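You operate a simulated robot arm through the tools that you are given. There is no shell and no other tool.

You are at the controls of a simulated robot arm. One attempt, no reset.

TASK
Stop the grey cabinet's run, set it to the white sign's current and run again.
Fine: blue switch off while you set it, on again before the green button.
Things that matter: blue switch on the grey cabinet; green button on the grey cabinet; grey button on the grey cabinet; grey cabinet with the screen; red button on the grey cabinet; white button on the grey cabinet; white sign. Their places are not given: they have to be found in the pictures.

Only the result counts: the job must be done as asked and must still hold three seconds after the hand-in. Knocking over, shifting, dropping, spilling or breaking anything else fails it.

THE ROBOT
A 6-joint arm with a four-finger gripper, fixed in place. Base frame: the origin is on the floor under the middle of its stand, x ahead of it, y to its left, z up. Readings come in mm, degrees, newtons and seconds.
With the tool pointing down near the work surface it reaches from about 180 to 900 mm from the base axis. Its first joint turns from -166.0 to 166.0 degrees. Payload 3.43 kg.
The tool frame sits at the grasp point between the pads (the TCP): z along the fingers, y along the line on which they close. The tips reach 30 mm beyond it. The gripper opens to 120 mm; its body begins 85 mm behind the TCP.
Orientation is told as [roll, pitch, yaw] about the base's x, y, z axes, in that order, counted from this pose: with the fingers straight down and closing along the base's y, the tool's x points along the base's -x, its y along +y and its z along -z.

THE INTERFACE
- The arm moves only by the tool play_rows. Its argument "steps" is one flat list of numbers, 6 for each row, row after row: the shift along the base's x, y, z in units of 100 mm (1.0 is 100 mm), then the turn, a rotation vector about the base's x, y, z in units of 90 degrees (1.0 is 90 degrees). In form: [dx, dy, dz, rx, ry, rz, dx, dy, dz, rx, ry, rz, ...]. A call has 1 to 20 rows; each row is the pose to reach, as a shift and turn from the pose commanded when the call began. "claw" is the gripper command, from -1 (fully open) to 1 (shut), values between in proportion, set as the call begins (left out, the last holds). A call with a number of a shift or a turn outside -1 to 1 is refused whole. Rows are played at 5 a second. More than 50 mm and 8.6 degrees between two rows, or a gripper value outside its range, and nothing of the call is played. A pose out of reach is approached as far as the arm can. The call stops where the force on the tool passes 40 N (or 10 N more than at its start, if that is more) or the arm is blocked; 0.2 s more then pass. The fingers move at their own pace (about 136.2 mm/s each) and stop on an object; they squeeze with about 28 N. The grip force told is the motor's: it shows also when the fingers shut on nothing. Time passes only in rows, and 0.2 s behind the last, so rows that repeat a pose let the fingers close. The reply holds the time, the measured pose of the TCP, the force on the tool along the base axes, the opening and the grip force, in the units named above and with some noise, with the torque about the TCP (base axes, N m) and any sound that the robot's microphone picked up.
- Cameras (640 x 400 px; columns grow to the right, rows downward): "scene" is fixed at [51.8, -499.5, 1614.6]; the picture's right is [0.67, -0.75, 0.00], its down [-0.29, -0.26, -0.92] and it looks along [0.69, 0.61, -0.39] (base axes); focal length 329 px, centre (320, 200). "wrist" rides on the gripper at [71, -17, -121] in the tool frame; the picture's right is [0.23, 0.97, 0.00], its down [-0.81, 0.19, -0.55] and it looks along [-0.54, 0.13, 0.83] (tool axes); focal length 275 px, centre (320, 200).
- get_image(camera): a new picture of that camera. It takes no simulated time.
- lift_body(by): moves the trunk up (or, below 0, down) by that many mm; the arm rides with it, the base frame stays. It gives what a move gives, with no picture.
- pixel_to_xyz(camera, pixels): for up to 12 pixels [column, row] of the newest picture of that camera ("zoom" is the newest enlarged one), the place [x, y, z] in the base frame of the surface seen there, good to about 3 mm. It takes no simulated time.
- zoom(camera, box): a new picture of the part [left, top, right, bottom] of that camera's present view, enlarged. It takes no simulated time.
- job_done(): hands the job in; it is judged then, once.

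Unless the task says otherwise, let go and move clear before handing in.

The tools are called after ">>>" by a JSON object that holds its "op" and its "data". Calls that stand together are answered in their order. play_rows: Moves the arm, as the interface text tells. Its arguments: {"type":"object","properties":{"steps":{"type":"array","items":{"type":"number"}},"claw":{"type":"number"}},"required":["steps"]} The other tools are called the same way: lift_body (by) moves the trunk up or down; get_image (camera) takes a picture; pixel_to_xyz (camera, pixels) gives the place of the surface under pixels of a picture; zoom (camera, box) takes an enlarged picture of a part of a camera's view; job_done () hands the job in.

At the start:

```text
time: 0.0
tool_pos: [531.5, -16.1, 1351.4]
tool_rot: [0.0, 0.1, 0.0]
contact_force: [0.1, -0.2, -0.2]
wrist_torque: [-0.01, -0.03, 0.0]
grip_width: 119.7
gripper_force: 0.1
trunk travel left (down, up): [-300.0, 240.0]
```

scene: 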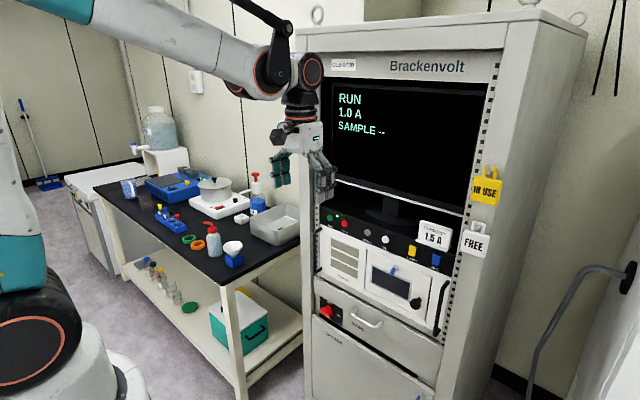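
wrist: 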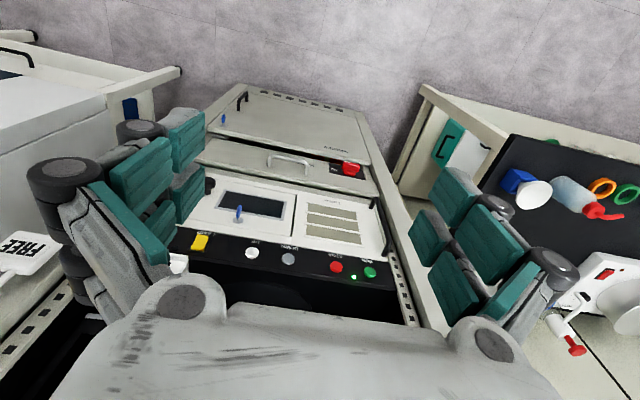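

The screen reads RUN / 1.0 A and the white sign near (432,235) seems to say 1.5 A. I'll zoom in on the cabinet panel and sign to read the labels.

>>> {"op": "zoom", "data": {"camera": "scene", "box": [310, 190, 470, 290]}}

>>> {"op": "zoom", "data": {"camera": "wrist", "box": [160, 180, 420, 320]}}

>>> {"op": "zoom", "data": {"camera": "scene", "box": [320, 70, 500, 180]}}

```text
4.00 times, centred on (390, 240) of scene
```

zoom: 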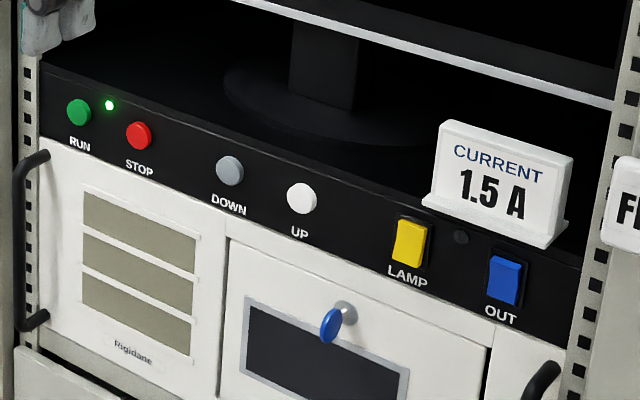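

```text
2.46 times, centred on (290, 250) of wrist
```

zoom: 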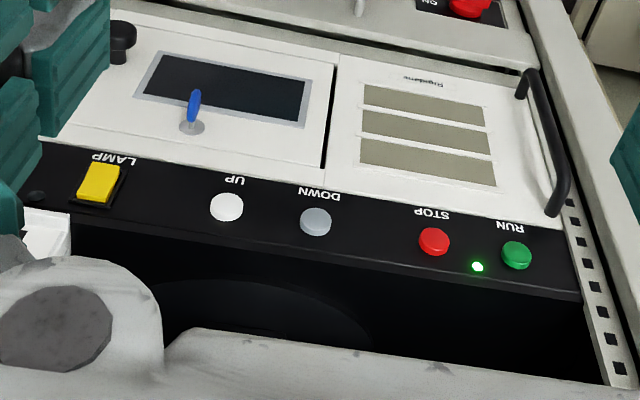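

```text
3.56 times, centred on (410, 125) of scene
```

zoom: 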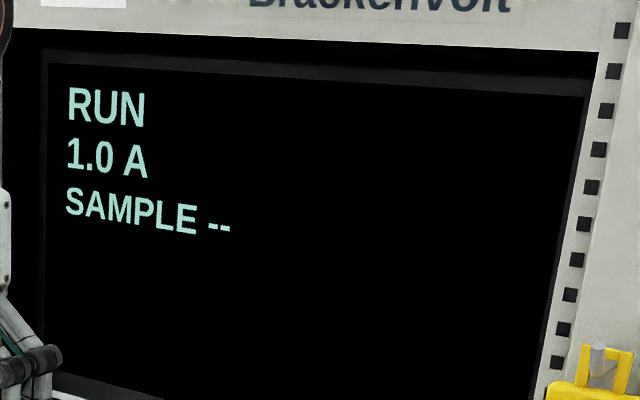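

The screen confirms RUN 1.0 A, and the sign reads CURRENT 1.5 A. The controls are RUN (green), STOP (red), DOWN (grey), UP (white), LAMP (yellow) and OUT (blue rocker). I'll zoom in on the panel again to locate them.

>>> {"op": "zoom", "data": {"camera": "scene", "box": [310, 190, 470, 290]}}

>>> {"op": "pixel_to_xyz", "data": {"camera": "zoom", "pixels": [[78, 112], [138, 136], [229, 170], [301, 198], [410, 242], [505, 280], [503, 265], [507, 298], [490, 240], [60, 95], [560, 290], [345, 312]]}}

>>> {"op": "pixel_to_xyz", "data": {"camera": "zoom", "pixels": [[200, 185], [180, 130], [350, 190], [440, 125], [572, 150], [430, 200], [548, 240], [20, 160], [45, 315], [545, 375], [600, 60], [300, 300]]}}

```text
4.00 times, centred on (390, 240) of scene
```

zoom: 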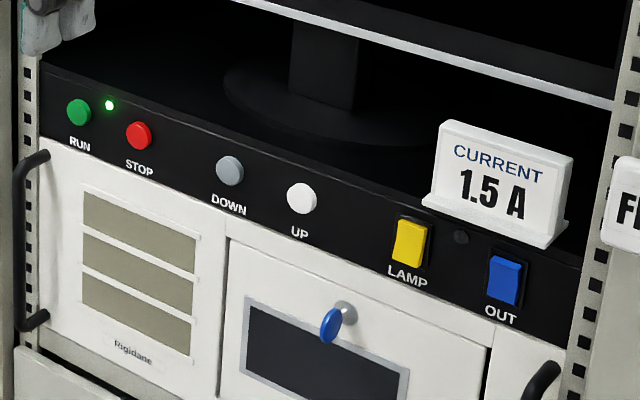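

```text
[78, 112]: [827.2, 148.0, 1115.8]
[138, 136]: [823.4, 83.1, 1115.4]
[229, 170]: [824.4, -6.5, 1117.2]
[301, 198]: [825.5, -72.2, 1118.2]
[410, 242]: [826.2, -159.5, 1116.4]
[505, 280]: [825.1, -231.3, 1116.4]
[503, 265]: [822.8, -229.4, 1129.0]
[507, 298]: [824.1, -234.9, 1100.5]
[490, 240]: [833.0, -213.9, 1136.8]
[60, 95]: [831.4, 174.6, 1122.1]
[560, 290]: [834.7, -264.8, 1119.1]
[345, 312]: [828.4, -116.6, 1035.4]
```

```text
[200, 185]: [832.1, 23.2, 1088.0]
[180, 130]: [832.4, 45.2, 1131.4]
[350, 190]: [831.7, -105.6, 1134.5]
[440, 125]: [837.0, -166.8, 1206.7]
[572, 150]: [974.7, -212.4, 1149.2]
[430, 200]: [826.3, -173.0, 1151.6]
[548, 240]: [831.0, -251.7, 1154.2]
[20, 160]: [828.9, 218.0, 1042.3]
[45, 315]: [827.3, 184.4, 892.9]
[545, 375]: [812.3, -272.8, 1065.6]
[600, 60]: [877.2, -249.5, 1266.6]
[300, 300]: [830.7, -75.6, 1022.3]
```

The panel is a vertical face at x≈832 looking toward the robot, with its buttons standing out to x≈825. I'll look closer at the blue rocker (around (436,260)) and at the gripper's shape before I close it.

>>> {"op": "zoom", "data": {"camera": "scene", "box": [405, 240, 453, 270]}}

>>> {"op": "pixel_to_xyz", "data": {"camera": "zoom", "pixels": [[400, 240], [400, 280], [400, 310], [440, 240], [440, 280], [440, 310], [470, 250], [360, 250], [60, 150], [60, 200], [230, 110], [300, 350]]}}

>>> {"op": "zoom", "data": {"camera": "scene", "box": [240, 100, 400, 200]}}

```text
13.33 times, centred on (429, 255) of scene
```

zoom: 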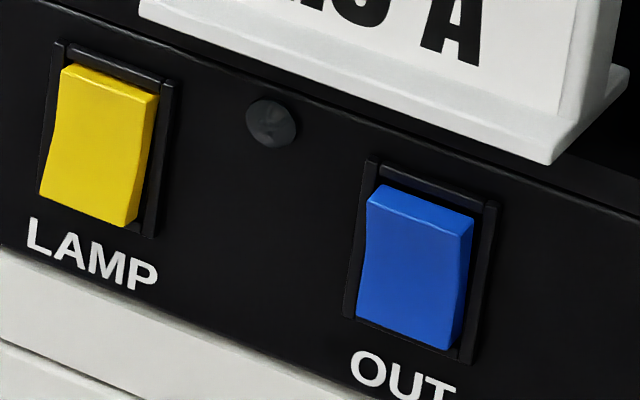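

```text
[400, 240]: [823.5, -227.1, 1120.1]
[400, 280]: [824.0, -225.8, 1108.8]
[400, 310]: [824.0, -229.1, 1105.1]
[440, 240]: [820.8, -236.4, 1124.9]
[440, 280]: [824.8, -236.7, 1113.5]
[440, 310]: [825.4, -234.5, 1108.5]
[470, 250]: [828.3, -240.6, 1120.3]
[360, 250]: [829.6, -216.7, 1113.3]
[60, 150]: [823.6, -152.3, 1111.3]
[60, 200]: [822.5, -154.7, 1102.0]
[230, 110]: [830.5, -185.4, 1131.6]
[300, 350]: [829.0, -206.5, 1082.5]
```

```text
4.00 times, centred on (320, 150) of scene
```

zoom: 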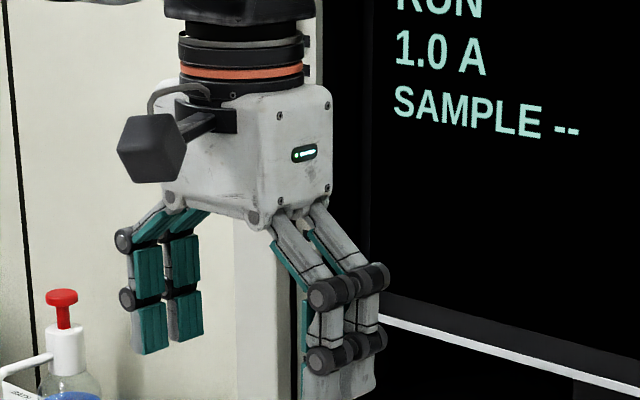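

The blue rocker spans z≈1100–1130 at y≈-232, and I can't be sure of its tilt from this angle. I'll shut the fingers and tip the tool forward about 75° so the tips face the panel while staying well clear of it, then look with the wrist camera.

>>> {"op": "play_rows", "data": {"steps": [0, 0, 0, 0, -0.07, 0, 0, 0, -0.05, 0, -0.14, 0, 0, 0, -0.1, 0, -0.21, 0, 0, 0, -0.15, 0, -0.28, 0, 0, 0, -0.2, 0, -0.35, 0, 0, 0, -0.25, 0, -0.42, 0, 0, 0, -0.3, 0, -0.49, 0, 0, 0, -0.4, 0, -0.56, 0, 0, 0, -0.5, 0, -0.63, 0, 0, 0, -0.6, 0, -0.7, 0, 0, 0, -0.7, 0, -0.77, 0, 0, 0, -0.8, 0, -0.8333, 0], "claw": 1}}

>>> {"op": "get_image", "data": {"camera": "wrist"}}

>>> {"op": "get_image", "data": {"camera": "scene"}}

```text
time: 2.6
tool_pos: [533.8, -16.9, 1284.3]
tool_rot: [-0.1, -74.8, 0.0]
contact_force: [-0.5, -0.5, 0.4]
wrist_torque: [0.0, 0.0, 0.0]
grip_width: 0.0
gripper_force: 28.3
out of reach, approached as far as the arm can: row 12
trunk travel left (down, up): [-300.0, 240.0]
```

```text
taken
```

wrist: 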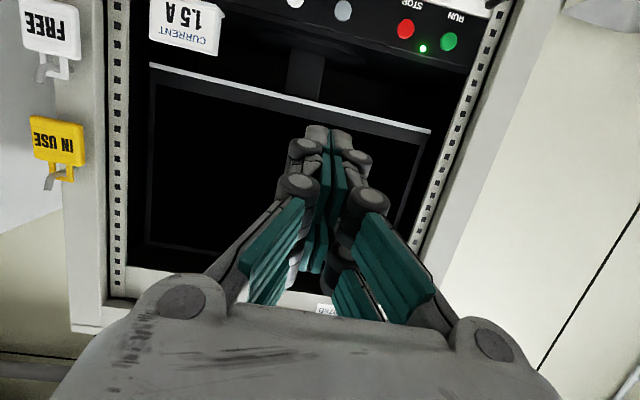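

```text
taken
```

scene: 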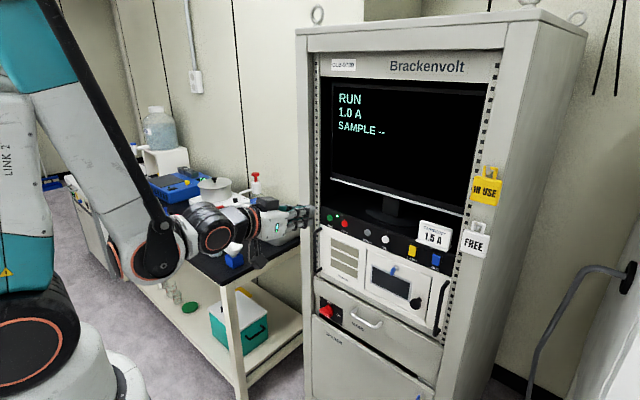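

The fingers are shut (width 0) and the tool is pitched about -75° toward the cabinet. Row 12 fell slightly short because the pose is too close to the body. I'll zoom in on the tips to see their footprint.

>>> {"op": "zoom", "data": {"camera": "wrist", "box": [240, 110, 400, 210]}}

>>> {"op": "zoom", "data": {"camera": "scene", "box": [230, 180, 330, 242]}}

>>> {"op": "pixel_to_xyz", "data": {"camera": "zoom", "pixels": [[480, 170], [490, 200], [500, 220], [460, 180], [440, 230], [380, 180]]}}

```text
4.00 times, centred on (320, 160) of wrist
```

zoom: 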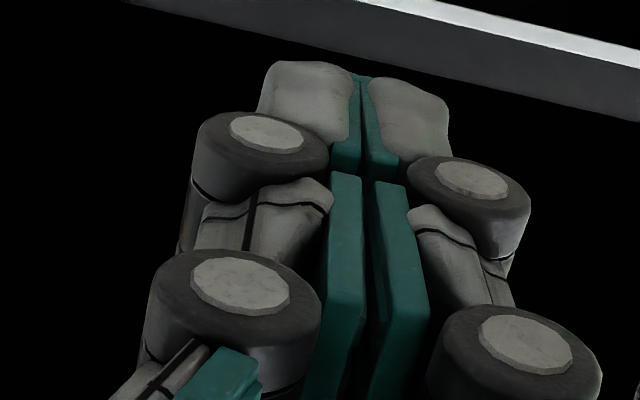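

```text
6.40 times, centred on (280, 211) of scene
```

zoom: 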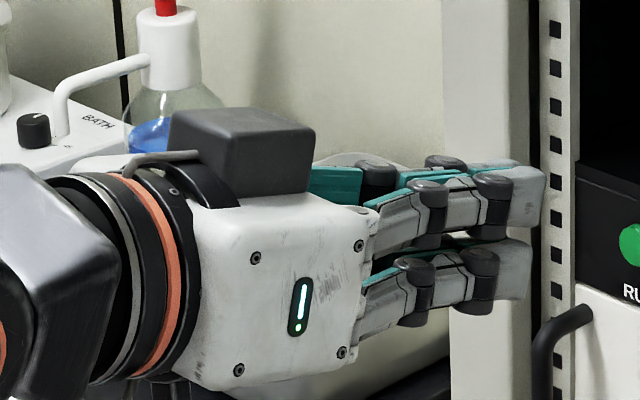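

```text
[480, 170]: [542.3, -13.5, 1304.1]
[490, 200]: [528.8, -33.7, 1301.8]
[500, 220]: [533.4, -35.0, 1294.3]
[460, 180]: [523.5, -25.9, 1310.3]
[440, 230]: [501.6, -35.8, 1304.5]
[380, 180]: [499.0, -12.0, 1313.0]
```

The tips form two pairs stacked vertically, and the upper pair leads. I'll measure the tip surfaces against the TCP in that last zoom.

>>> {"op": "zoom", "data": {"camera": "scene", "box": [290, 200, 322, 230]}}

>>> {"op": "pixel_to_xyz", "data": {"camera": "scene", "pixels": [[313, 208], [314, 212], [312, 215], [309, 216], [310, 220], [311, 224], [309, 227], [306, 207], [308, 211], [305, 222]]}}

```text
13.33 times, centred on (306, 215) of scene
```

zoom: 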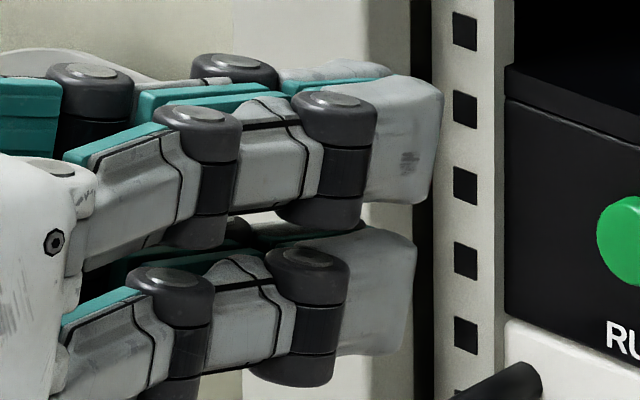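

```text
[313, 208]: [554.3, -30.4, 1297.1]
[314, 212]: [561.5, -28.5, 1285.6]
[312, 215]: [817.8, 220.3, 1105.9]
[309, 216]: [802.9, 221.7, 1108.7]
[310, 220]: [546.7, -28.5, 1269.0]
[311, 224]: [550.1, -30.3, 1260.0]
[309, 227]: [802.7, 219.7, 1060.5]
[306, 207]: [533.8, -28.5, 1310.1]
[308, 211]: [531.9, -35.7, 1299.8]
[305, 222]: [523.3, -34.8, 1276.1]
```

The upper finger pair's tip centre sits about (+33, 0, +7) mm from the TCP, and its leading edge is at about (+36, 0, +15). I'll move toward the red STOP button (823, 83, 1115), stopping well short of it.

>>> {"op": "play_rows", "data": {"steps": [0.2, 0.2, -0.15, 0, 0, 0, 0.4, 0.4, -0.3, 0, 0, 0, 0.6, 0.6, -0.45, 0, 0, 0, 0.8, 0.8, -0.6, 0, 0, 0, 1.0, 1.0, -0.8, 0, 0, 0, 1.0, 1.0, -0.8, 0, 0, 0]}}

```text
time: 4.0
tool_pos: [653.4, 87.6, 1235.2]
tool_rot: [0.2, -74.9, -0.1]
contact_force: [-0.6, -0.7, -0.1]
wrist_torque: [-0.03, -0.01, 0.02]
grip_width: 0.2
gripper_force: 27.8
out of reach, approached as far as the arm can: row 1, 2, 3, 4, 5, 6
trunk travel left (down, up): [-300.0, 240.0]
```

The low height is out of reach with the trunk this high: I got (653, 88, 1235) against a command of about (631, 84, 1191). Before lowering the trunk I'll check that the arm clears the bench.

>>> {"op": "get_image", "data": {"camera": "scene"}}

>>> {"op": "pixel_to_xyz", "data": {"camera": "scene", "pixels": [[240, 285], [300, 240], [95, 188], [235, 262], [213, 240], [257, 180], [290, 225], [160, 115], [215, 185], [165, 280], [250, 330], [185, 250]]}}

```text
taken
```

scene: 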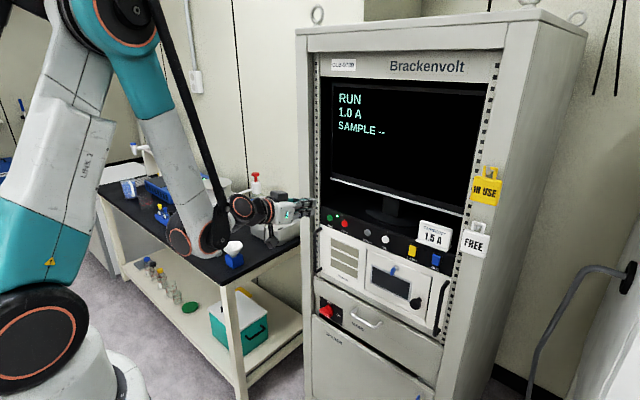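

```text
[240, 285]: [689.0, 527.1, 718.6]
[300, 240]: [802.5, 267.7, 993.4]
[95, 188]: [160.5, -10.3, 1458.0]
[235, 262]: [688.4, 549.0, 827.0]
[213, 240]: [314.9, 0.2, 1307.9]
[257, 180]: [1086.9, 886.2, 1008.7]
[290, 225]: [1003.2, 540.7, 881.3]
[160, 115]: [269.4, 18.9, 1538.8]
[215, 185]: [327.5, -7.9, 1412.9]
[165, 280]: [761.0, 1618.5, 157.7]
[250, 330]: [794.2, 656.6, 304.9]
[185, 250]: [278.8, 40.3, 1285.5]
```

The bench is beyond y≈500, so the arm has clear space beneath it. I'll lower the trunk 130 mm, which puts the TCP at about z 1105 with the tips at x≈690, still well short of the panel.

>>> {"op": "lift_body", "data": {"by": -130}}

```text
time: 5.6
tool_pos: [652.2, 87.9, 1105.4]
tool_rot: [0.1, -74.9, -0.1]
contact_force: [-0.5, -0.1, 0.0]
wrist_torque: [-0.06, 0.02, 0.0]
grip_width: 0.0
gripper_force: 28.5
trunk travel left (down, up): [-170.0, 370.0]
```

The TCP is now at (652, 88, 1105). I'll make a small forward move to see what reference pose the commands start from.

>>> {"op": "play_rows", "data": {"steps": [0.2, -0.04, 0, 0, 0, 0, 0.4, -0.04, 0, 0, 0, 0, 0.4, -0.04, 0, 0, 0, 0]}}

```text
time: 6.4
tool_pos: [693.5, 83.0, 1105.5]
tool_rot: [0.1, -74.8, -0.2]
contact_force: [0.1, 0.1, -1.0]
wrist_torque: [-0.02, -0.03, 0.0]
grip_width: 0.1
gripper_force: 27.8
trunk travel left (down, up): [-170.0, 370.0]
```

The command baseline follows the actual pose, and the TCP is at (693.5, 83, 1105.5). I'll check the alignment with the red button in both cameras.

>>> {"op": "get_image", "data": {"camera": "wrist"}}

>>> {"op": "zoom", "data": {"camera": "scene", "box": [270, 170, 430, 270]}}

```text
taken
```

wrist: 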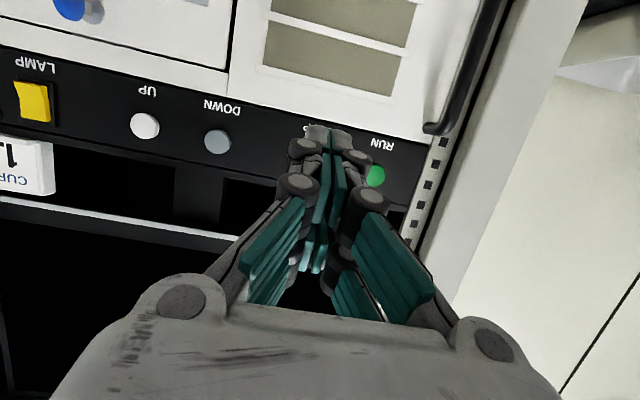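

```text
4.00 times, centred on (350, 220) of scene
```

zoom: 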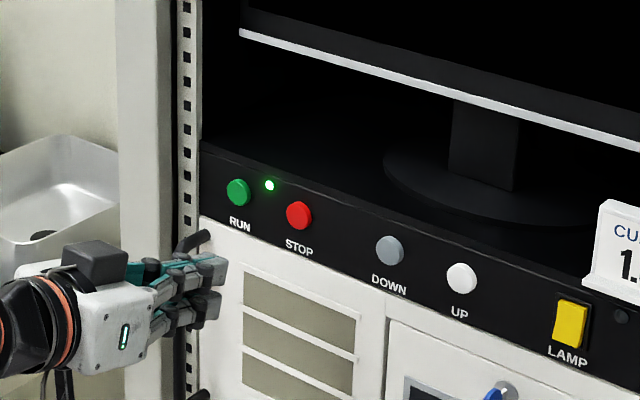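

The tip is in line with STOP (y 83). I'll advance to TCP x≈778 (tip ≈813), about 10 mm short of the button.

>>> {"op": "play_rows", "data": {"steps": [0.25, 0, 0, 0, 0, 0, 0.5, 0, 0, 0, 0, 0, 0.7, 0, 0, 0, 0, 0, 0.82, 0, 0, 0, 0, 0, 0.82, 0, 0, 0, 0, 0]}}

>>> {"op": "zoom", "data": {"camera": "scene", "box": [310, 195, 390, 245]}}

>>> {"op": "zoom", "data": {"camera": "wrist", "box": [240, 80, 400, 180]}}

```text
time: 7.6
tool_pos: [775.6, 82.1, 1104.4]
tool_rot: [0.0, -74.9, -0.1]
contact_force: [-0.3, -0.3, 0.9]
wrist_torque: [-0.03, 0.01, 0.02]
grip_width: 0.0
gripper_force: 27.5
trunk travel left (down, up): [-170.0, 370.0]
```

```text
8.00 times, centred on (350, 220) of scene
```

zoom: 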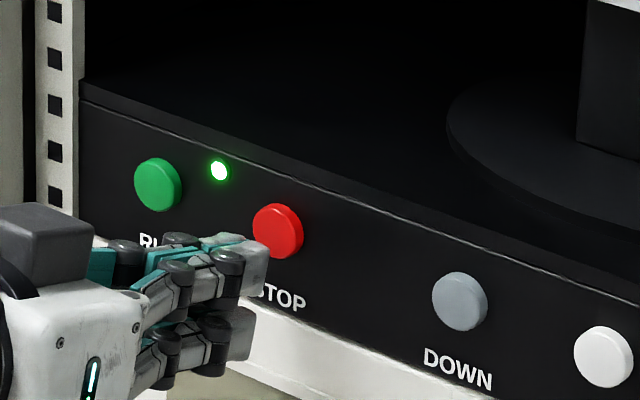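

```text
4.00 times, centred on (320, 130) of wrist
```

zoom: 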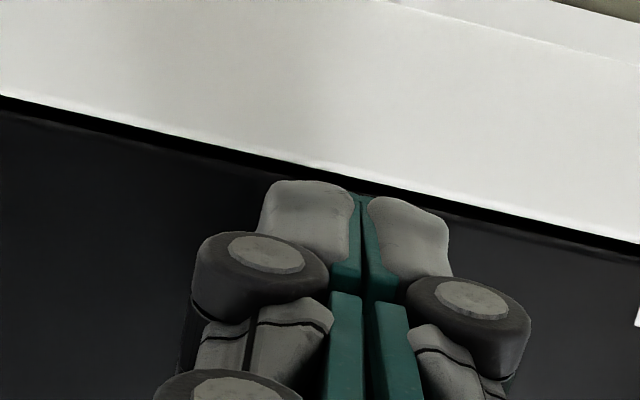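

The tip is just in front of the red button at (278,231) in the zoom, a touch low. I'll raise it 3 mm and press forward in small rows.

>>> {"op": "play_rows", "data": {"steps": [0.04, 0.01, 0.03, 0, 0, 0, 0.08, 0.01, 0.03, 0, 0, 0, 0.11, 0.01, 0.03, 0, 0, 0, 0.13, 0.01, 0.03, 0, 0, 0, 0.15, 0.01, 0.03, 0, 0, 0]}}

>>> {"op": "get_image", "data": {"camera": "scene"}}

```text
time: 8.8
tool_pos: [790.0, 83.7, 1108.2]
tool_rot: [0.0, -75.0, 0.0]
contact_force: [-0.5, 0.5, 0.2]
wrist_torque: [0.01, -0.02, 0.02]
grip_width: 0.0
gripper_force: 28.0
trunk travel left (down, up): [-170.0, 370.0]
```

```text
taken
```

scene: 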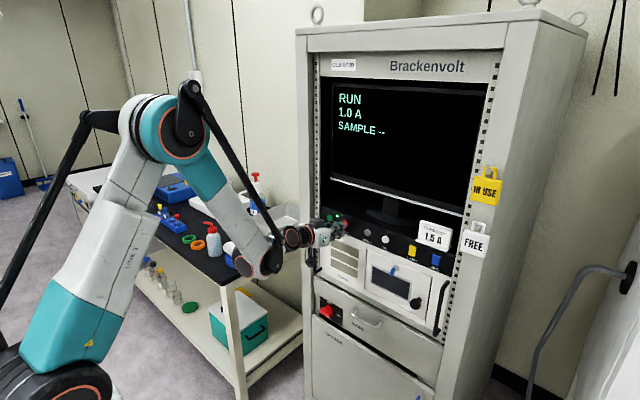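

At x 790 there's no contact force and the screen still says RUN. I'll keep pushing in 2 mm rows.

>>> {"op": "play_rows", "data": {"steps": [0.02, 0, 0, 0, 0, 0, 0.04, 0, 0, 0, 0, 0, 0.06, 0, 0, 0, 0, 0]}}

>>> {"op": "zoom", "data": {"camera": "scene", "box": [310, 70, 470, 250]}}

```text
time: 9.6
tool_pos: [795.5, 83.9, 1107.8]
tool_rot: [0.1, -74.9, -0.2]
contact_force: [-2.2, -0.3, -1.3]
wrist_torque: [0.05, 0.01, -0.03]
grip_width: 5.8
gripper_force: 33.0
trunk travel left (down, up): [-170.0, 370.0]
heard: click
```

```text
2.22 times, centred on (390, 160) of scene
```

zoom: 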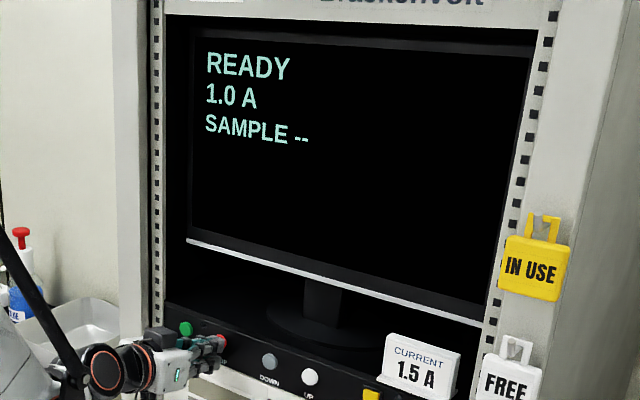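

I heard a click and the screen now reads READY. The fingers were pushed apart slightly (5.8 mm), so I'll back straight off.

>>> {"op": "play_rows", "data": {"steps": [-0.05, 0, 0, 0, 0, 0, -0.15, 0, 0, 0, 0, 0, -0.4, 0, 0, 0, 0, 0, -0.7, 0, 0, 0, 0, 0, -0.7, 0, 0, 0, 0, 0]}}

>>> {"op": "zoom", "data": {"camera": "scene", "box": [310, 70, 470, 250]}}

```text
time: 10.8
tool_pos: [726.5, 83.5, 1108.0]
tool_rot: [0.1, -74.9, -0.1]
contact_force: [0.4, 0.3, -0.2]
wrist_torque: [-0.03, 0.03, -0.01]
grip_width: 0.2
gripper_force: 33.0
trunk travel left (down, up): [-170.0, 370.0]
```

```text
2.22 times, centred on (390, 160) of scene
```

zoom: 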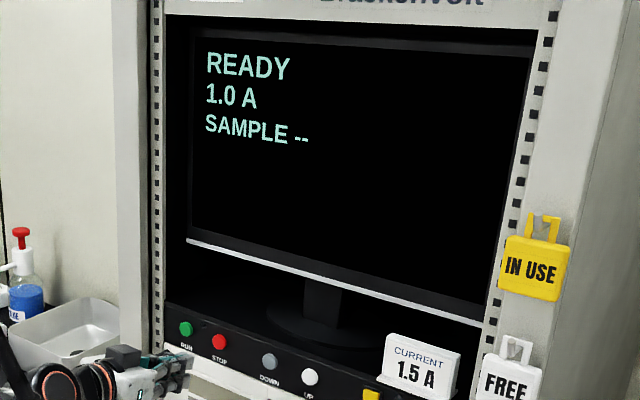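

STOP worked: the run LED is off and the screen shows READY 1.0 A. Next I'll move sideways toward the blue OUT switch (y≈-231), staying back at x≈690.

>>> {"op": "play_rows", "data": {"steps": [-0.2, -0.2, 0, 0, 0, 0, -0.35, -0.5, 0, 0, 0, 0, -0.35, -0.8, 0, 0, 0, 0, -0.35, -1.0, 0, 0, 0, 0]}}

>>> {"op": "play_rows", "data": {"steps": [0, -0.35, 0, 0, 0, 0, 0, -0.7, 0, 0, 0, 0, 0, -1.0, 0, 0, 0, 0]}}

>>> {"op": "get_image", "data": {"camera": "wrist"}}

>>> {"op": "get_image", "data": {"camera": "scene"}}

```text
time: 11.8
tool_pos: [690.2, -15.6, 1109.3]
tool_rot: [0.1, -75.0, -0.1]
contact_force: [-0.1, -0.3, -0.4]
wrist_torque: [0.01, 0.01, -0.02]
grip_width: 0.1
gripper_force: 33.6
trunk travel left (down, up): [-170.0, 370.0]
```

```text
time: 12.6
tool_pos: [689.5, -115.2, 1108.9]
tool_rot: [0.2, -74.9, -0.2]
contact_force: [-0.1, 1.0, -0.4]
wrist_torque: [-0.02, -0.02, 0.03]
grip_width: 0.0
gripper_force: 33.2
trunk travel left (down, up): [-170.0, 370.0]
```

```text
taken
```

wrist: 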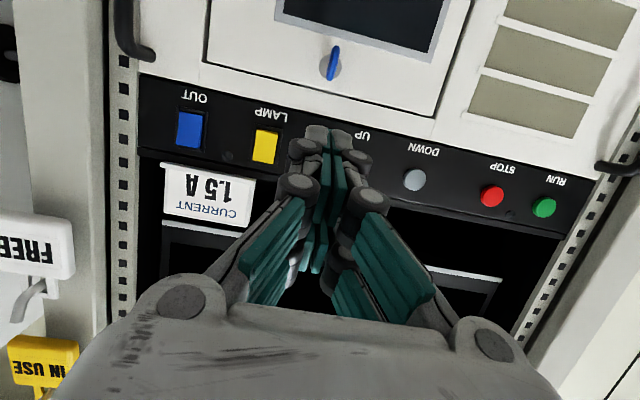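

```text
taken
```

scene: 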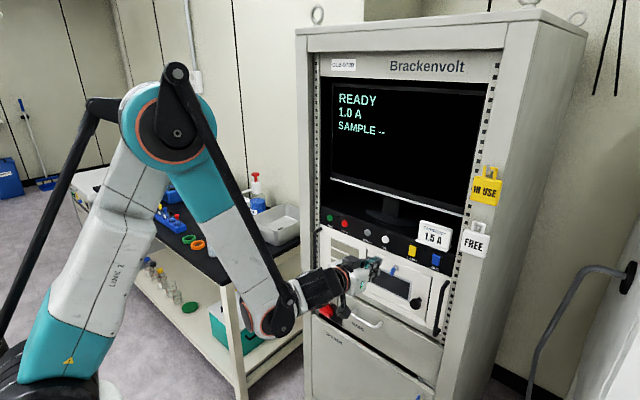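

The wrist camera sees the blue switch at (190,128) and the yellow one at (265,145). I'll zoom in on both to compare their tilt and read the surface depths.

>>> {"op": "zoom", "data": {"camera": "wrist", "box": [160, 90, 300, 177]}}

>>> {"op": "pixel_to_xyz", "data": {"camera": "wrist", "pixels": [[188, 115], [188, 121], [188, 128], [187, 135], [187, 141], [190, 144], [266, 133], [266, 140], [265, 147], [264, 154], [262, 160], [230, 156]]}}

```text
4.57 times, centred on (230, 134) of wrist
```

zoom: 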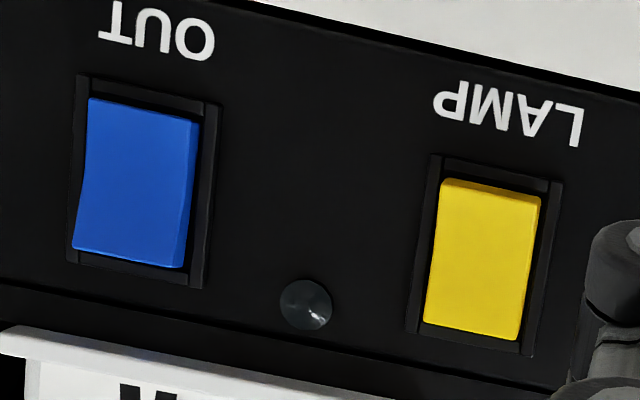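

```text
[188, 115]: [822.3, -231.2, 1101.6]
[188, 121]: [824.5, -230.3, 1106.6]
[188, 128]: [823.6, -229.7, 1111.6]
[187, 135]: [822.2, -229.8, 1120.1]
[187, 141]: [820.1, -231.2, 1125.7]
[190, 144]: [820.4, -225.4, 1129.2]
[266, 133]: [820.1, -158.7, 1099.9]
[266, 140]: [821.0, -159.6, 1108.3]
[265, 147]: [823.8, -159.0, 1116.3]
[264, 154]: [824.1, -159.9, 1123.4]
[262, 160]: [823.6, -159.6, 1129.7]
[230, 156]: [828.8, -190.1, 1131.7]
```

On the blue switch the top stands out (x≈820) and the bottom is pushed in, while the yellow one is the opposite. I'll line up in front of the upper half of the blue rocker (y≈-230), staying back for now.

>>> {"op": "play_rows", "data": {"steps": [0, -0.35, 0, 0, 0, 0, 0, -0.7, 0.02, 0, 0, 0, 0, -1.0, 0.02, 0, 0, 0]}}

>>> {"op": "play_rows", "data": {"steps": [0.3, -0.15, 0, 0, 0, 0, 0.6, -0.15, 0, 0, 0, 0, 0.8, -0.15, 0, 0, 0, 0, 0.8, -0.15, 0, 0, 0, 0]}}

>>> {"op": "zoom", "data": {"camera": "scene", "box": [370, 210, 470, 272]}}

>>> {"op": "get_image", "data": {"camera": "wrist"}}

```text
time: 13.4
tool_pos: [690.3, -217.4, 1109.5]
tool_rot: [0.1, -74.9, -0.1]
contact_force: [-0.2, 0.3, 0.6]
wrist_torque: [0.04, -0.06, -0.03]
grip_width: 0.0
gripper_force: 33.9
trunk travel left (down, up): [-170.0, 370.0]
```

```text
time: 14.4
tool_pos: [770.9, -231.2, 1107.6]
tool_rot: [0.2, -74.9, 0.0]
contact_force: [0.9, 0.8, 0.0]
wrist_torque: [0.0, 0.02, 0.02]
grip_width: 0.1
gripper_force: 33.6
trunk travel left (down, up): [-170.0, 370.0]
```

```text
6.40 times, centred on (420, 241) of scene
```

zoom: 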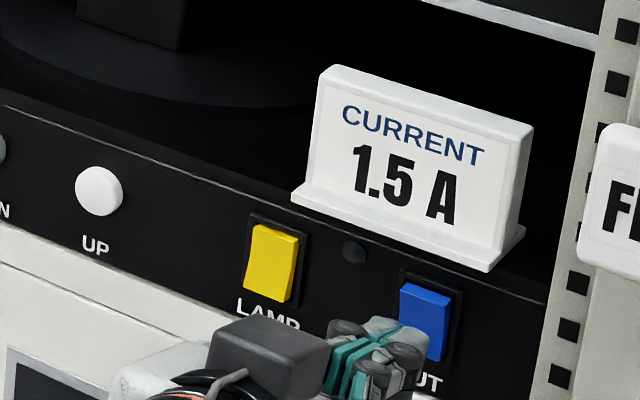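

```text
taken
```

wrist: 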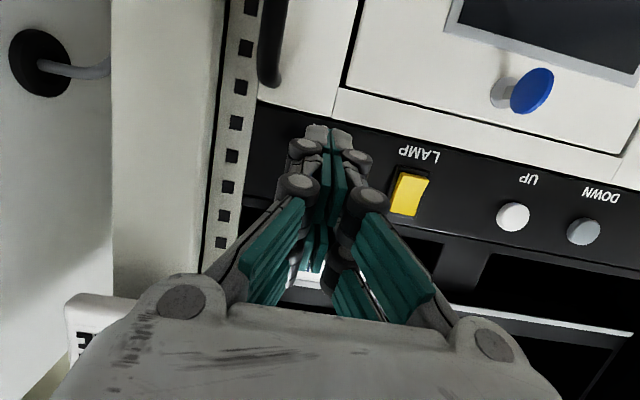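

The tips sit just in front of the blue rocker, at TCP (771, -231, 1107.6). I'll raise 3 mm so the leading edge meets the upper part of the rocker and push forward gently.

>>> {"op": "play_rows", "data": {"steps": [0.04, 0.01, 0.03, 0, 0, 0, 0.08, 0.01, 0.03, 0, 0, 0, 0.12, 0.01, 0.03, 0, 0, 0, 0.15, 0.01, 0.03, 0, 0, 0, 0.17, 0.01, 0.03, 0, 0, 0]}}

>>> {"op": "zoom", "data": {"camera": "scene", "box": [370, 210, 470, 272]}}

```text
time: 15.6
tool_pos: [788.2, -230.6, 1114.1]
tool_rot: [0.2, -74.9, 0.0]
contact_force: [-0.6, -0.4, -0.2]
wrist_torque: [-0.01, -0.03, -0.02]
grip_width: 5.9
gripper_force: 33.3
trunk travel left (down, up): [-170.0, 370.0]
```

```text
6.40 times, centred on (420, 241) of scene
```

zoom: 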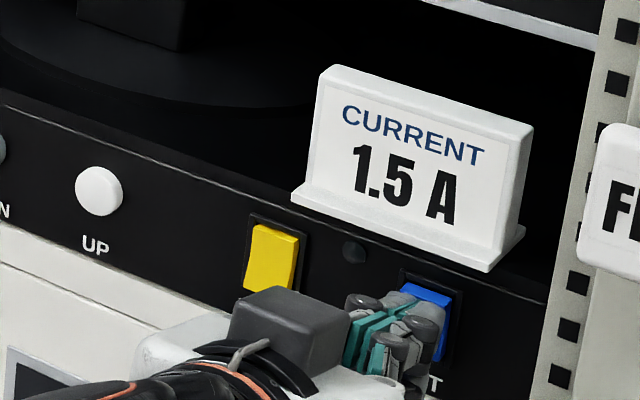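

The fingers opened to 5.9 mm, as they did on first contact with the red button, but there's no force yet. I'll push on in 2 mm rows and listen for the click.

>>> {"op": "play_rows", "data": {"steps": [0.02, 0, 0, 0, 0, 0, 0.04, 0, 0, 0, 0, 0]}}

>>> {"op": "zoom", "data": {"camera": "scene", "box": [390, 220, 470, 270]}}

```text
time: 16.2
tool_pos: [791.6, -230.2, 1113.3]
tool_rot: [0.1, -74.9, -0.1]
contact_force: [-6.1, 0.1, -2.5]
wrist_torque: [-0.01, -0.06, 0.03]
grip_width: 6.0
gripper_force: 33.1
trunk travel left (down, up): [-170.0, 370.0]
```

```text
8.00 times, centred on (430, 245) of scene
```

zoom: 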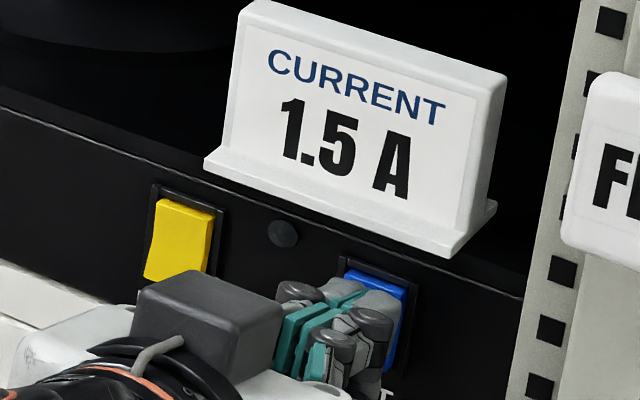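

Contact is at 6.1 N with no click yet. I'll push a little further.

>>> {"op": "play_rows", "data": {"steps": [0.015, 0, 0, 0, 0, 0, 0.03, 0, 0, 0, 0, 0]}}

>>> {"op": "zoom", "data": {"camera": "scene", "box": [390, 220, 470, 270]}}

```text
time: 16.8
tool_pos: [791.9, -230.5, 1113.4]
tool_rot: [0.0, -74.9, -0.1]
contact_force: [-30.8, 2.5, -11.4]
wrist_torque: [-0.01, -0.13, 0.07]
grip_width: 5.9
gripper_force: 33.2
trunk travel left (down, up): [-170.0, 370.0]
```

```text
8.00 times, centred on (430, 245) of scene
```

zoom: 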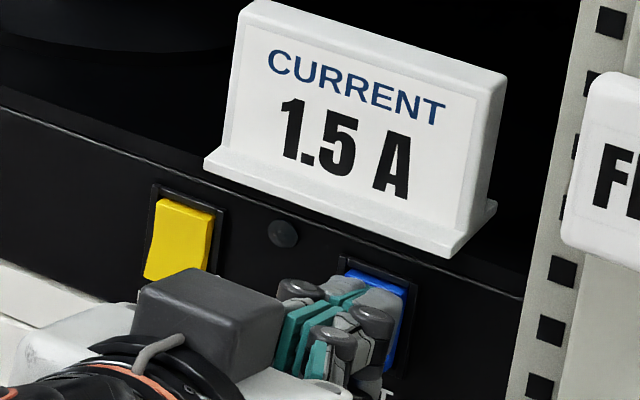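

The force rose to 31 N without a click, so I'm pressing near the pivot; the tip's top edge is about 7 mm below the rocker's top. I'll back off, go up about 8 mm and try again.

>>> {"op": "play_rows", "data": {"steps": [-0.06, 0, 0, 0, 0, 0, -0.14, 0, 0, 0, 0, 0, -0.14, 0, 0.08, 0, 0, 0, -0.14, 0, 0.08, 0, 0, 0]}}

>>> {"op": "zoom", "data": {"camera": "scene", "box": [390, 220, 470, 270]}}

```text
time: 17.8
tool_pos: [782.3, -230.7, 1121.1]
tool_rot: [0.1, -74.9, -0.1]
contact_force: [0.5, -0.1, 0.3]
wrist_torque: [0.02, -0.02, -0.05]
grip_width: 0.0
gripper_force: 33.5
trunk travel left (down, up): [-170.0, 370.0]
```

```text
8.00 times, centred on (430, 245) of scene
```

zoom: 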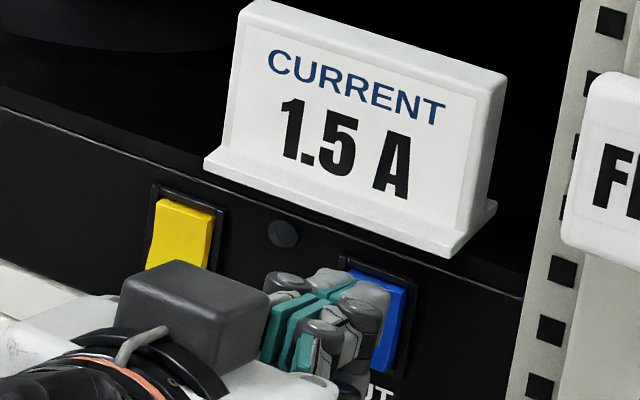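

The TCP is at (782, -231, 1121) and free of contact. I'll push forward at the higher spot.

>>> {"op": "play_rows", "data": {"steps": [0.03, 0, 0, 0, 0, 0, 0.06, 0, 0, 0, 0, 0, 0.08, 0, 0, 0, 0, 0, 0.1, 0, 0, 0, 0, 0, 0.115, 0, 0, 0, 0, 0]}}

>>> {"op": "zoom", "data": {"camera": "scene", "box": [390, 220, 470, 270]}}

```text
time: 19.0
tool_pos: [792.8, -230.8, 1120.7]
tool_rot: [0.0, -74.9, 0.0]
contact_force: [-0.4, 0.0, -0.1]
wrist_torque: [0.01, 0.03, 0.0]
grip_width: 0.0
gripper_force: 33.4
trunk travel left (down, up): [-170.0, 370.0]
```

```text
8.00 times, centred on (430, 245) of scene
```

zoom: 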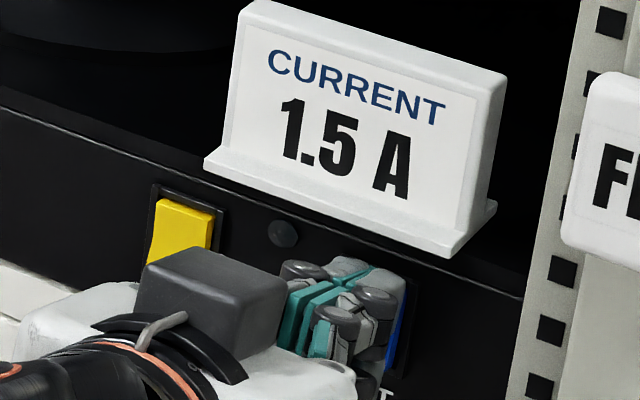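

There's no contact yet at x 792.8. I'll keep pushing in small rows.

>>> {"op": "play_rows", "data": {"steps": [0.015, 0, 0, 0, 0, 0, 0.03, 0, 0, 0, 0, 0, 0.045, 0, 0, 0, 0, 0]}}

>>> {"op": "zoom", "data": {"camera": "scene", "box": [390, 220, 470, 270]}}

```text
time: 19.8
tool_pos: [794.3, -231.0, 1122.5]
tool_rot: [0.0, -74.9, 0.0]
contact_force: [-31.5, 2.1, -8.1]
wrist_torque: [-0.04, -0.07, 0.09]
grip_width: 5.9
gripper_force: 33.2
trunk travel left (down, up): [-170.0, 370.0]
```

```text
8.00 times, centred on (430, 245) of scene
```

zoom: 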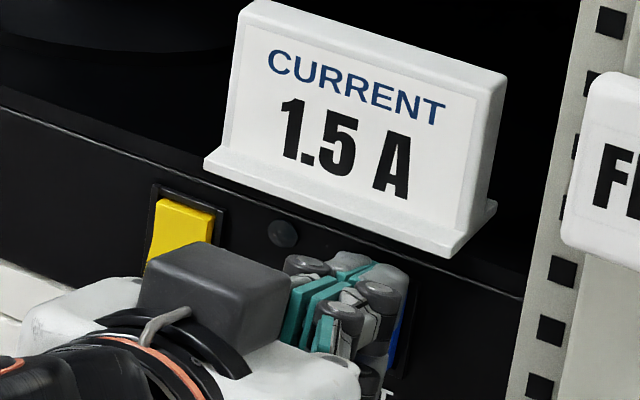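

The force is 31 N again with no click, so I suspect the lower finger pair is touching the rocker's bottom. I'll back off and check the rocker's state and my tip geometry.

>>> {"op": "play_rows", "data": {"steps": [-0.06, 0, 0, 0, 0, 0, -0.2, 0, 0, 0, 0, 0, -0.5, 0, 0, 0, 0, 0, -0.9, 0, 0, 0, 0, 0, -0.9, 0, 0, 0, 0, 0]}}

>>> {"op": "zoom", "data": {"camera": "scene", "box": [370, 210, 470, 272]}}

>>> {"op": "get_image", "data": {"camera": "wrist"}}

```text
time: 21.0
tool_pos: [706.4, -229.6, 1121.6]
tool_rot: [0.0, -74.9, -0.1]
contact_force: [-1.2, 0.0, -0.2]
wrist_torque: [0.02, 0.01, -0.01]
grip_width: 0.1
gripper_force: 33.7
trunk travel left (down, up): [-170.0, 370.0]
```

```text
6.40 times, centred on (420, 241) of scene
```

zoom: 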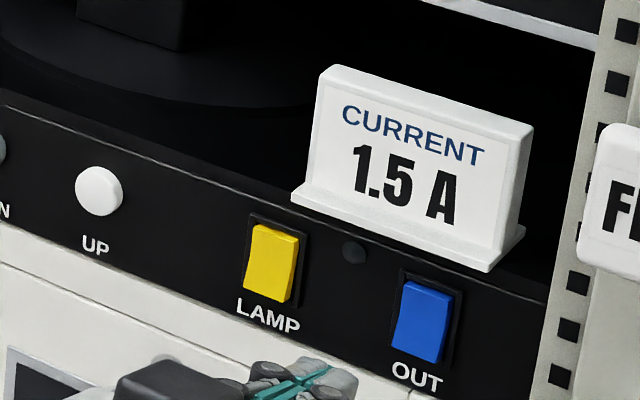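

```text
taken
```

wrist: 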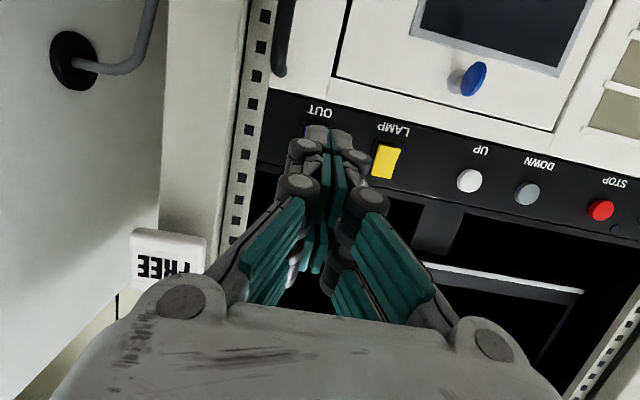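

The rocker hasn't changed. I'll measure exactly where the fingertips are relative to the TCP (706.4, -229.6, 1121.6).

>>> {"op": "zoom", "data": {"camera": "scene", "box": [400, 258, 440, 283]}}

>>> {"op": "pixel_to_xyz", "data": {"camera": "zoom", "pixels": [[200, 150], [230, 170], [250, 190], [260, 220], [260, 260], [230, 220], [150, 140], [120, 180], [240, 300], [230, 340], [180, 250], [270, 200]]}}

```text
16.00 times, centred on (420, 270) of scene
```

zoom: 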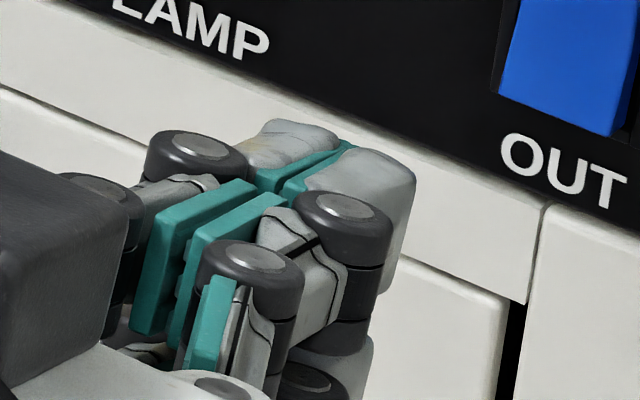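

```text
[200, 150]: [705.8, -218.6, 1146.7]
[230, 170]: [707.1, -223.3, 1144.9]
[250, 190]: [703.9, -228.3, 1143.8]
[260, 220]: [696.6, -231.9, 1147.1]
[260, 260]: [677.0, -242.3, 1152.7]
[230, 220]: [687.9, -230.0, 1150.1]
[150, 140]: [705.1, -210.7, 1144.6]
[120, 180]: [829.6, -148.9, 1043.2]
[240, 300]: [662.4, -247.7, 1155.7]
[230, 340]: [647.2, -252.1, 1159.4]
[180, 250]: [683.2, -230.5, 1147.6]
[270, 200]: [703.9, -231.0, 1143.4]
```

Next I'll sample the leading tip surfaces near (345,150) and (400,170) of this zoom.

>>> {"op": "pixel_to_xyz", "data": {"camera": "zoom", "pixels": [[345, 148], [330, 155], [360, 155], [390, 165], [405, 175], [410, 190], [405, 220], [395, 260], [330, 132], [310, 128], [370, 170], [365, 345]]}}

```text
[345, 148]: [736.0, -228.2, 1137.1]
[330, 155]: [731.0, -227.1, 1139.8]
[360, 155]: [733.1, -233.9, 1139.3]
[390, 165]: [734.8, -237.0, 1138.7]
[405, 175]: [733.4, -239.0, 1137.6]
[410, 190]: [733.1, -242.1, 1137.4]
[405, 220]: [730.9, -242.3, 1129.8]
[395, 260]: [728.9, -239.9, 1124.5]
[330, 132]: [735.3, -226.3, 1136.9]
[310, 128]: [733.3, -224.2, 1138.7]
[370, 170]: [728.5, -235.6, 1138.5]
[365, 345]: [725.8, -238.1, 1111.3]
```

The tip's leading contact is roughly TCP (+33, 0, +10). That puts the second try (z≈1132) on the rocker's frame and the first (z≈1123) too near the pivot. I'll sample the switch and its frame again to place the contact at about z 1127.

>>> {"op": "zoom", "data": {"camera": "scene", "box": [424, 250, 448, 270]}}

>>> {"op": "pixel_to_xyz", "data": {"camera": "zoom", "pixels": [[285, 90], [285, 110], [285, 125], [285, 145], [285, 165], [285, 185], [285, 205], [285, 225], [285, 245], [285, 265], [285, 70], [285, 60]]}}

```text
16.00 times, centred on (436, 260) of scene
```

zoom: 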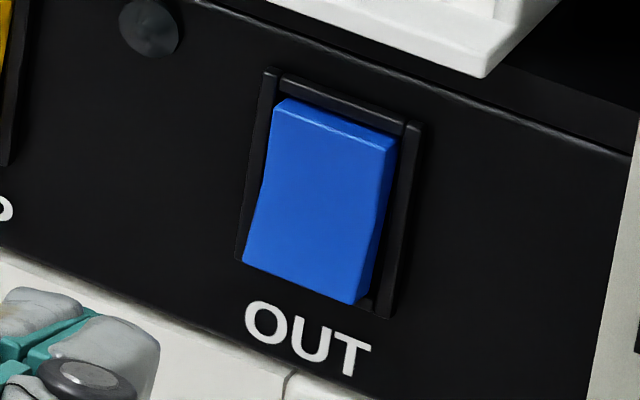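

```text
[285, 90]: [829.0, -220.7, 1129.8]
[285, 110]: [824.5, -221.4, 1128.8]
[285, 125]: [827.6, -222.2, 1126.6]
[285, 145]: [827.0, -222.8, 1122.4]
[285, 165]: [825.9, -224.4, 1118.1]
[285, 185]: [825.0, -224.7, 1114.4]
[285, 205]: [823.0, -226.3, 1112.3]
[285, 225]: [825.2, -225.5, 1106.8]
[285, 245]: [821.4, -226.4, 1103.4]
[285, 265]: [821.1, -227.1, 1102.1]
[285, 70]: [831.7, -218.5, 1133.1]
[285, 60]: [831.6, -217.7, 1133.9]
```

The depths now read top ≈827 and bottom ≈821, which is the opposite of before, so the rocker may have toggled already. I'll retake the exact zoom I used at the start to compare.

>>> {"op": "zoom", "data": {"camera": "scene", "box": [405, 240, 453, 270]}}

>>> {"op": "pixel_to_xyz", "data": {"camera": "zoom", "pixels": [[420, 205], [420, 220], [420, 240], [420, 260], [410, 290], [410, 310], [400, 325], [110, 85], [110, 110], [100, 140], [95, 180], [90, 205]]}}

>>> {"op": "zoom", "data": {"camera": "scene", "box": [310, 70, 470, 250]}}

```text
13.33 times, centred on (429, 255) of scene
```

zoom: 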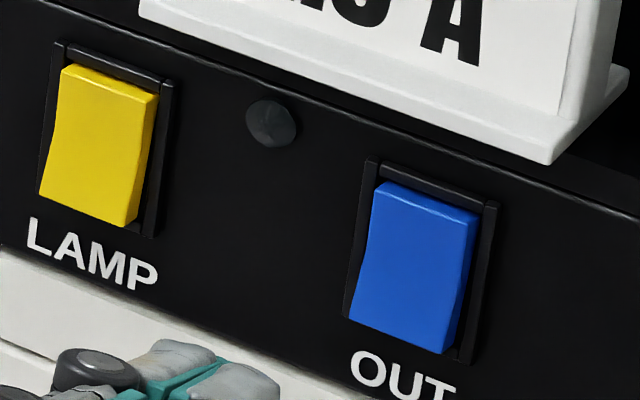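

```text
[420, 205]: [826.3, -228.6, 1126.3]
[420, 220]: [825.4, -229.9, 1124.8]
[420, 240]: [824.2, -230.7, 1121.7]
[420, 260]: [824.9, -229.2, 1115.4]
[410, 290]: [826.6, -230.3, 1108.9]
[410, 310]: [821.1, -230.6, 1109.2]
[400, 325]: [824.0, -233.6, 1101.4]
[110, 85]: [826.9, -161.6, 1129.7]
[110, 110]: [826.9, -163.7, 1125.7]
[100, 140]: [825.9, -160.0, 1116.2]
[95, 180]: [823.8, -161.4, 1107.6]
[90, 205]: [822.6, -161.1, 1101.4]
```

```text
2.22 times, centred on (390, 160) of scene
```

zoom: 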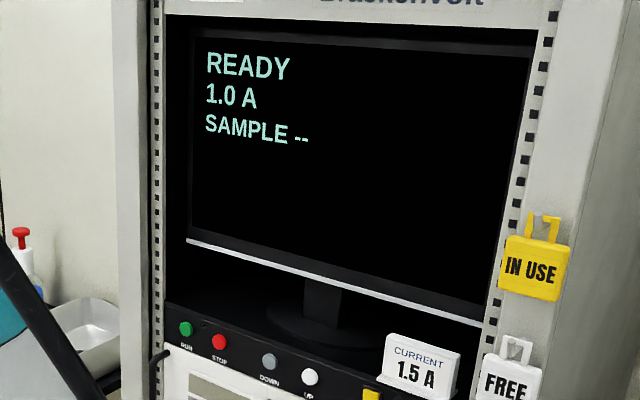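

Compared with the first zoom, the blue rocker has flipped: its top is now in and its bottom out, matching the yellow one. Next is the white UP button at (825, -72, 1118), so I'll move sideways while staying back.

>>> {"op": "play_rows", "data": {"steps": [-0.1, 0.3, -0.06, 0, 0, 0, -0.1, 0.6, -0.14, 0, 0, 0, -0.1, 1.0, -0.14, 0, 0, 0]}}

>>> {"op": "play_rows", "data": {"steps": [0.2, 0.3, 0, 0, 0, 0, 0.45, 0.57, 0, 0, 0, 0, 0.7, 0.57, 0, 0, 0, 0, 0.85, 0.57, 0, 0, 0, 0, 0.85, 0.57, 0, 0, 0, 0]}}

>>> {"op": "zoom", "data": {"camera": "scene", "box": [340, 205, 440, 267]}}

```text
time: 21.8
tool_pos: [698.0, -130.3, 1108.6]
tool_rot: [0.0, -74.8, -0.2]
contact_force: [0.7, -0.9, -0.7]
wrist_torque: [-0.04, 0.05, -0.01]
grip_width: 0.0
gripper_force: 33.6
trunk travel left (down, up): [-170.0, 370.0]
```

```text
time: 23.0
tool_pos: [781.8, -72.8, 1107.6]
tool_rot: [0.1, -74.9, -0.1]
contact_force: [0.3, 0.7, 0.0]
wrist_torque: [0.02, -0.01, 0.0]
grip_width: 0.0
gripper_force: 33.6
trunk travel left (down, up): [-170.0, 370.0]
```

```text
6.40 times, centred on (390, 236) of scene
```

zoom: 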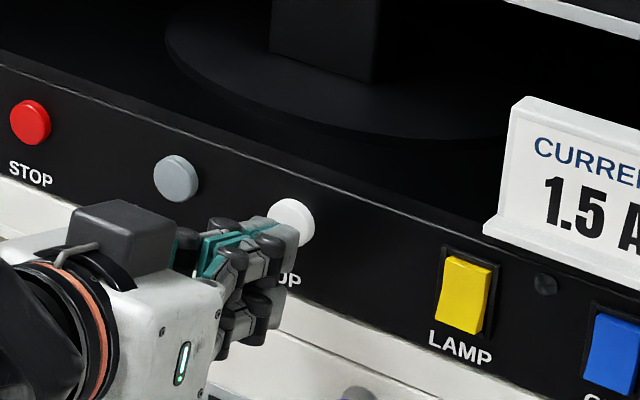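

The tip is right in front of the white UP button at (293,220) in the zoom. I'll press the way I did on STOP.

>>> {"op": "play_rows", "data": {"steps": [0.04, 0.0, 0, 0, 0, 0, 0.08, 0.0, 0, 0, 0, 0, 0.1, 0.0, 0, 0, 0, 0, 0.12, 0, 0, 0, 0, 0, 0.14, 0, 0, 0, 0, 0]}}

>>> {"op": "zoom", "data": {"camera": "scene", "box": [310, 70, 470, 250]}}

```text
time: 24.2
tool_pos: [796.0, -73.3, 1107.7]
tool_rot: [0.1, -74.9, -0.1]
contact_force: [-4.5, -0.6, -2.3]
wrist_torque: [-0.01, 0.01, -0.03]
grip_width: 6.2
gripper_force: 33.6
trunk travel left (down, up): [-170.0, 370.0]
heard: click
```

```text
2.22 times, centred on (390, 160) of scene
```

zoom: 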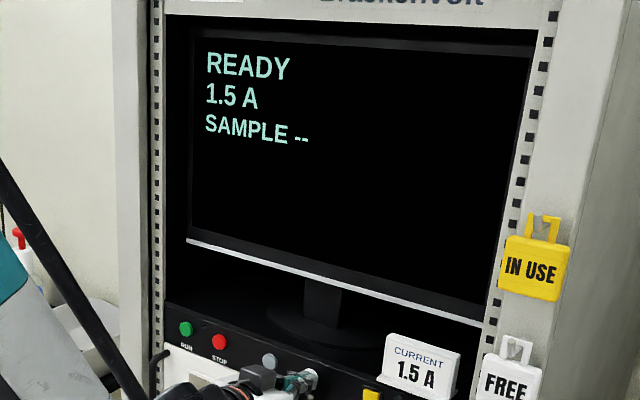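

One click, and the screen now shows READY 1.5 A, matching the sign. I'll back straight off and check that it stays at 1.5 A.

>>> {"op": "play_rows", "data": {"steps": [-0.06, 0, 0, 0, 0, 0, -0.2, 0, 0, 0, 0, 0, -0.5, 0, 0, 0, 0, 0, -0.95, 0, 0, 0, 0, 0, -0.95, 0, 0, 0, 0, 0]}}

>>> {"op": "get_image", "data": {"camera": "scene"}}

>>> {"op": "pixel_to_xyz", "data": {"camera": "scene", "pixels": [[446, 284], [440, 300], [436, 320], [434, 330], [448, 282], [443, 290]]}}

```text
time: 25.4
tool_pos: [701.4, -72.3, 1108.3]
tool_rot: [0.0, -74.9, -0.2]
contact_force: [0.0, -0.4, 0.5]
wrist_torque: [0.02, 0.0, -0.05]
grip_width: 0.1
gripper_force: 33.9
trunk travel left (down, up): [-170.0, 370.0]
```

```text
taken
```

scene: 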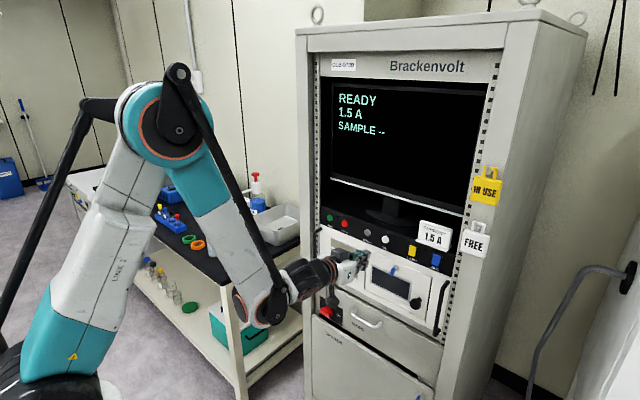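

```text
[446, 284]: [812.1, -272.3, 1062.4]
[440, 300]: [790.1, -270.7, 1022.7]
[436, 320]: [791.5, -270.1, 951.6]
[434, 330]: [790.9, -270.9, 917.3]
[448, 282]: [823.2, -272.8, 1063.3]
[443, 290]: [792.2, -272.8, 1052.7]
```

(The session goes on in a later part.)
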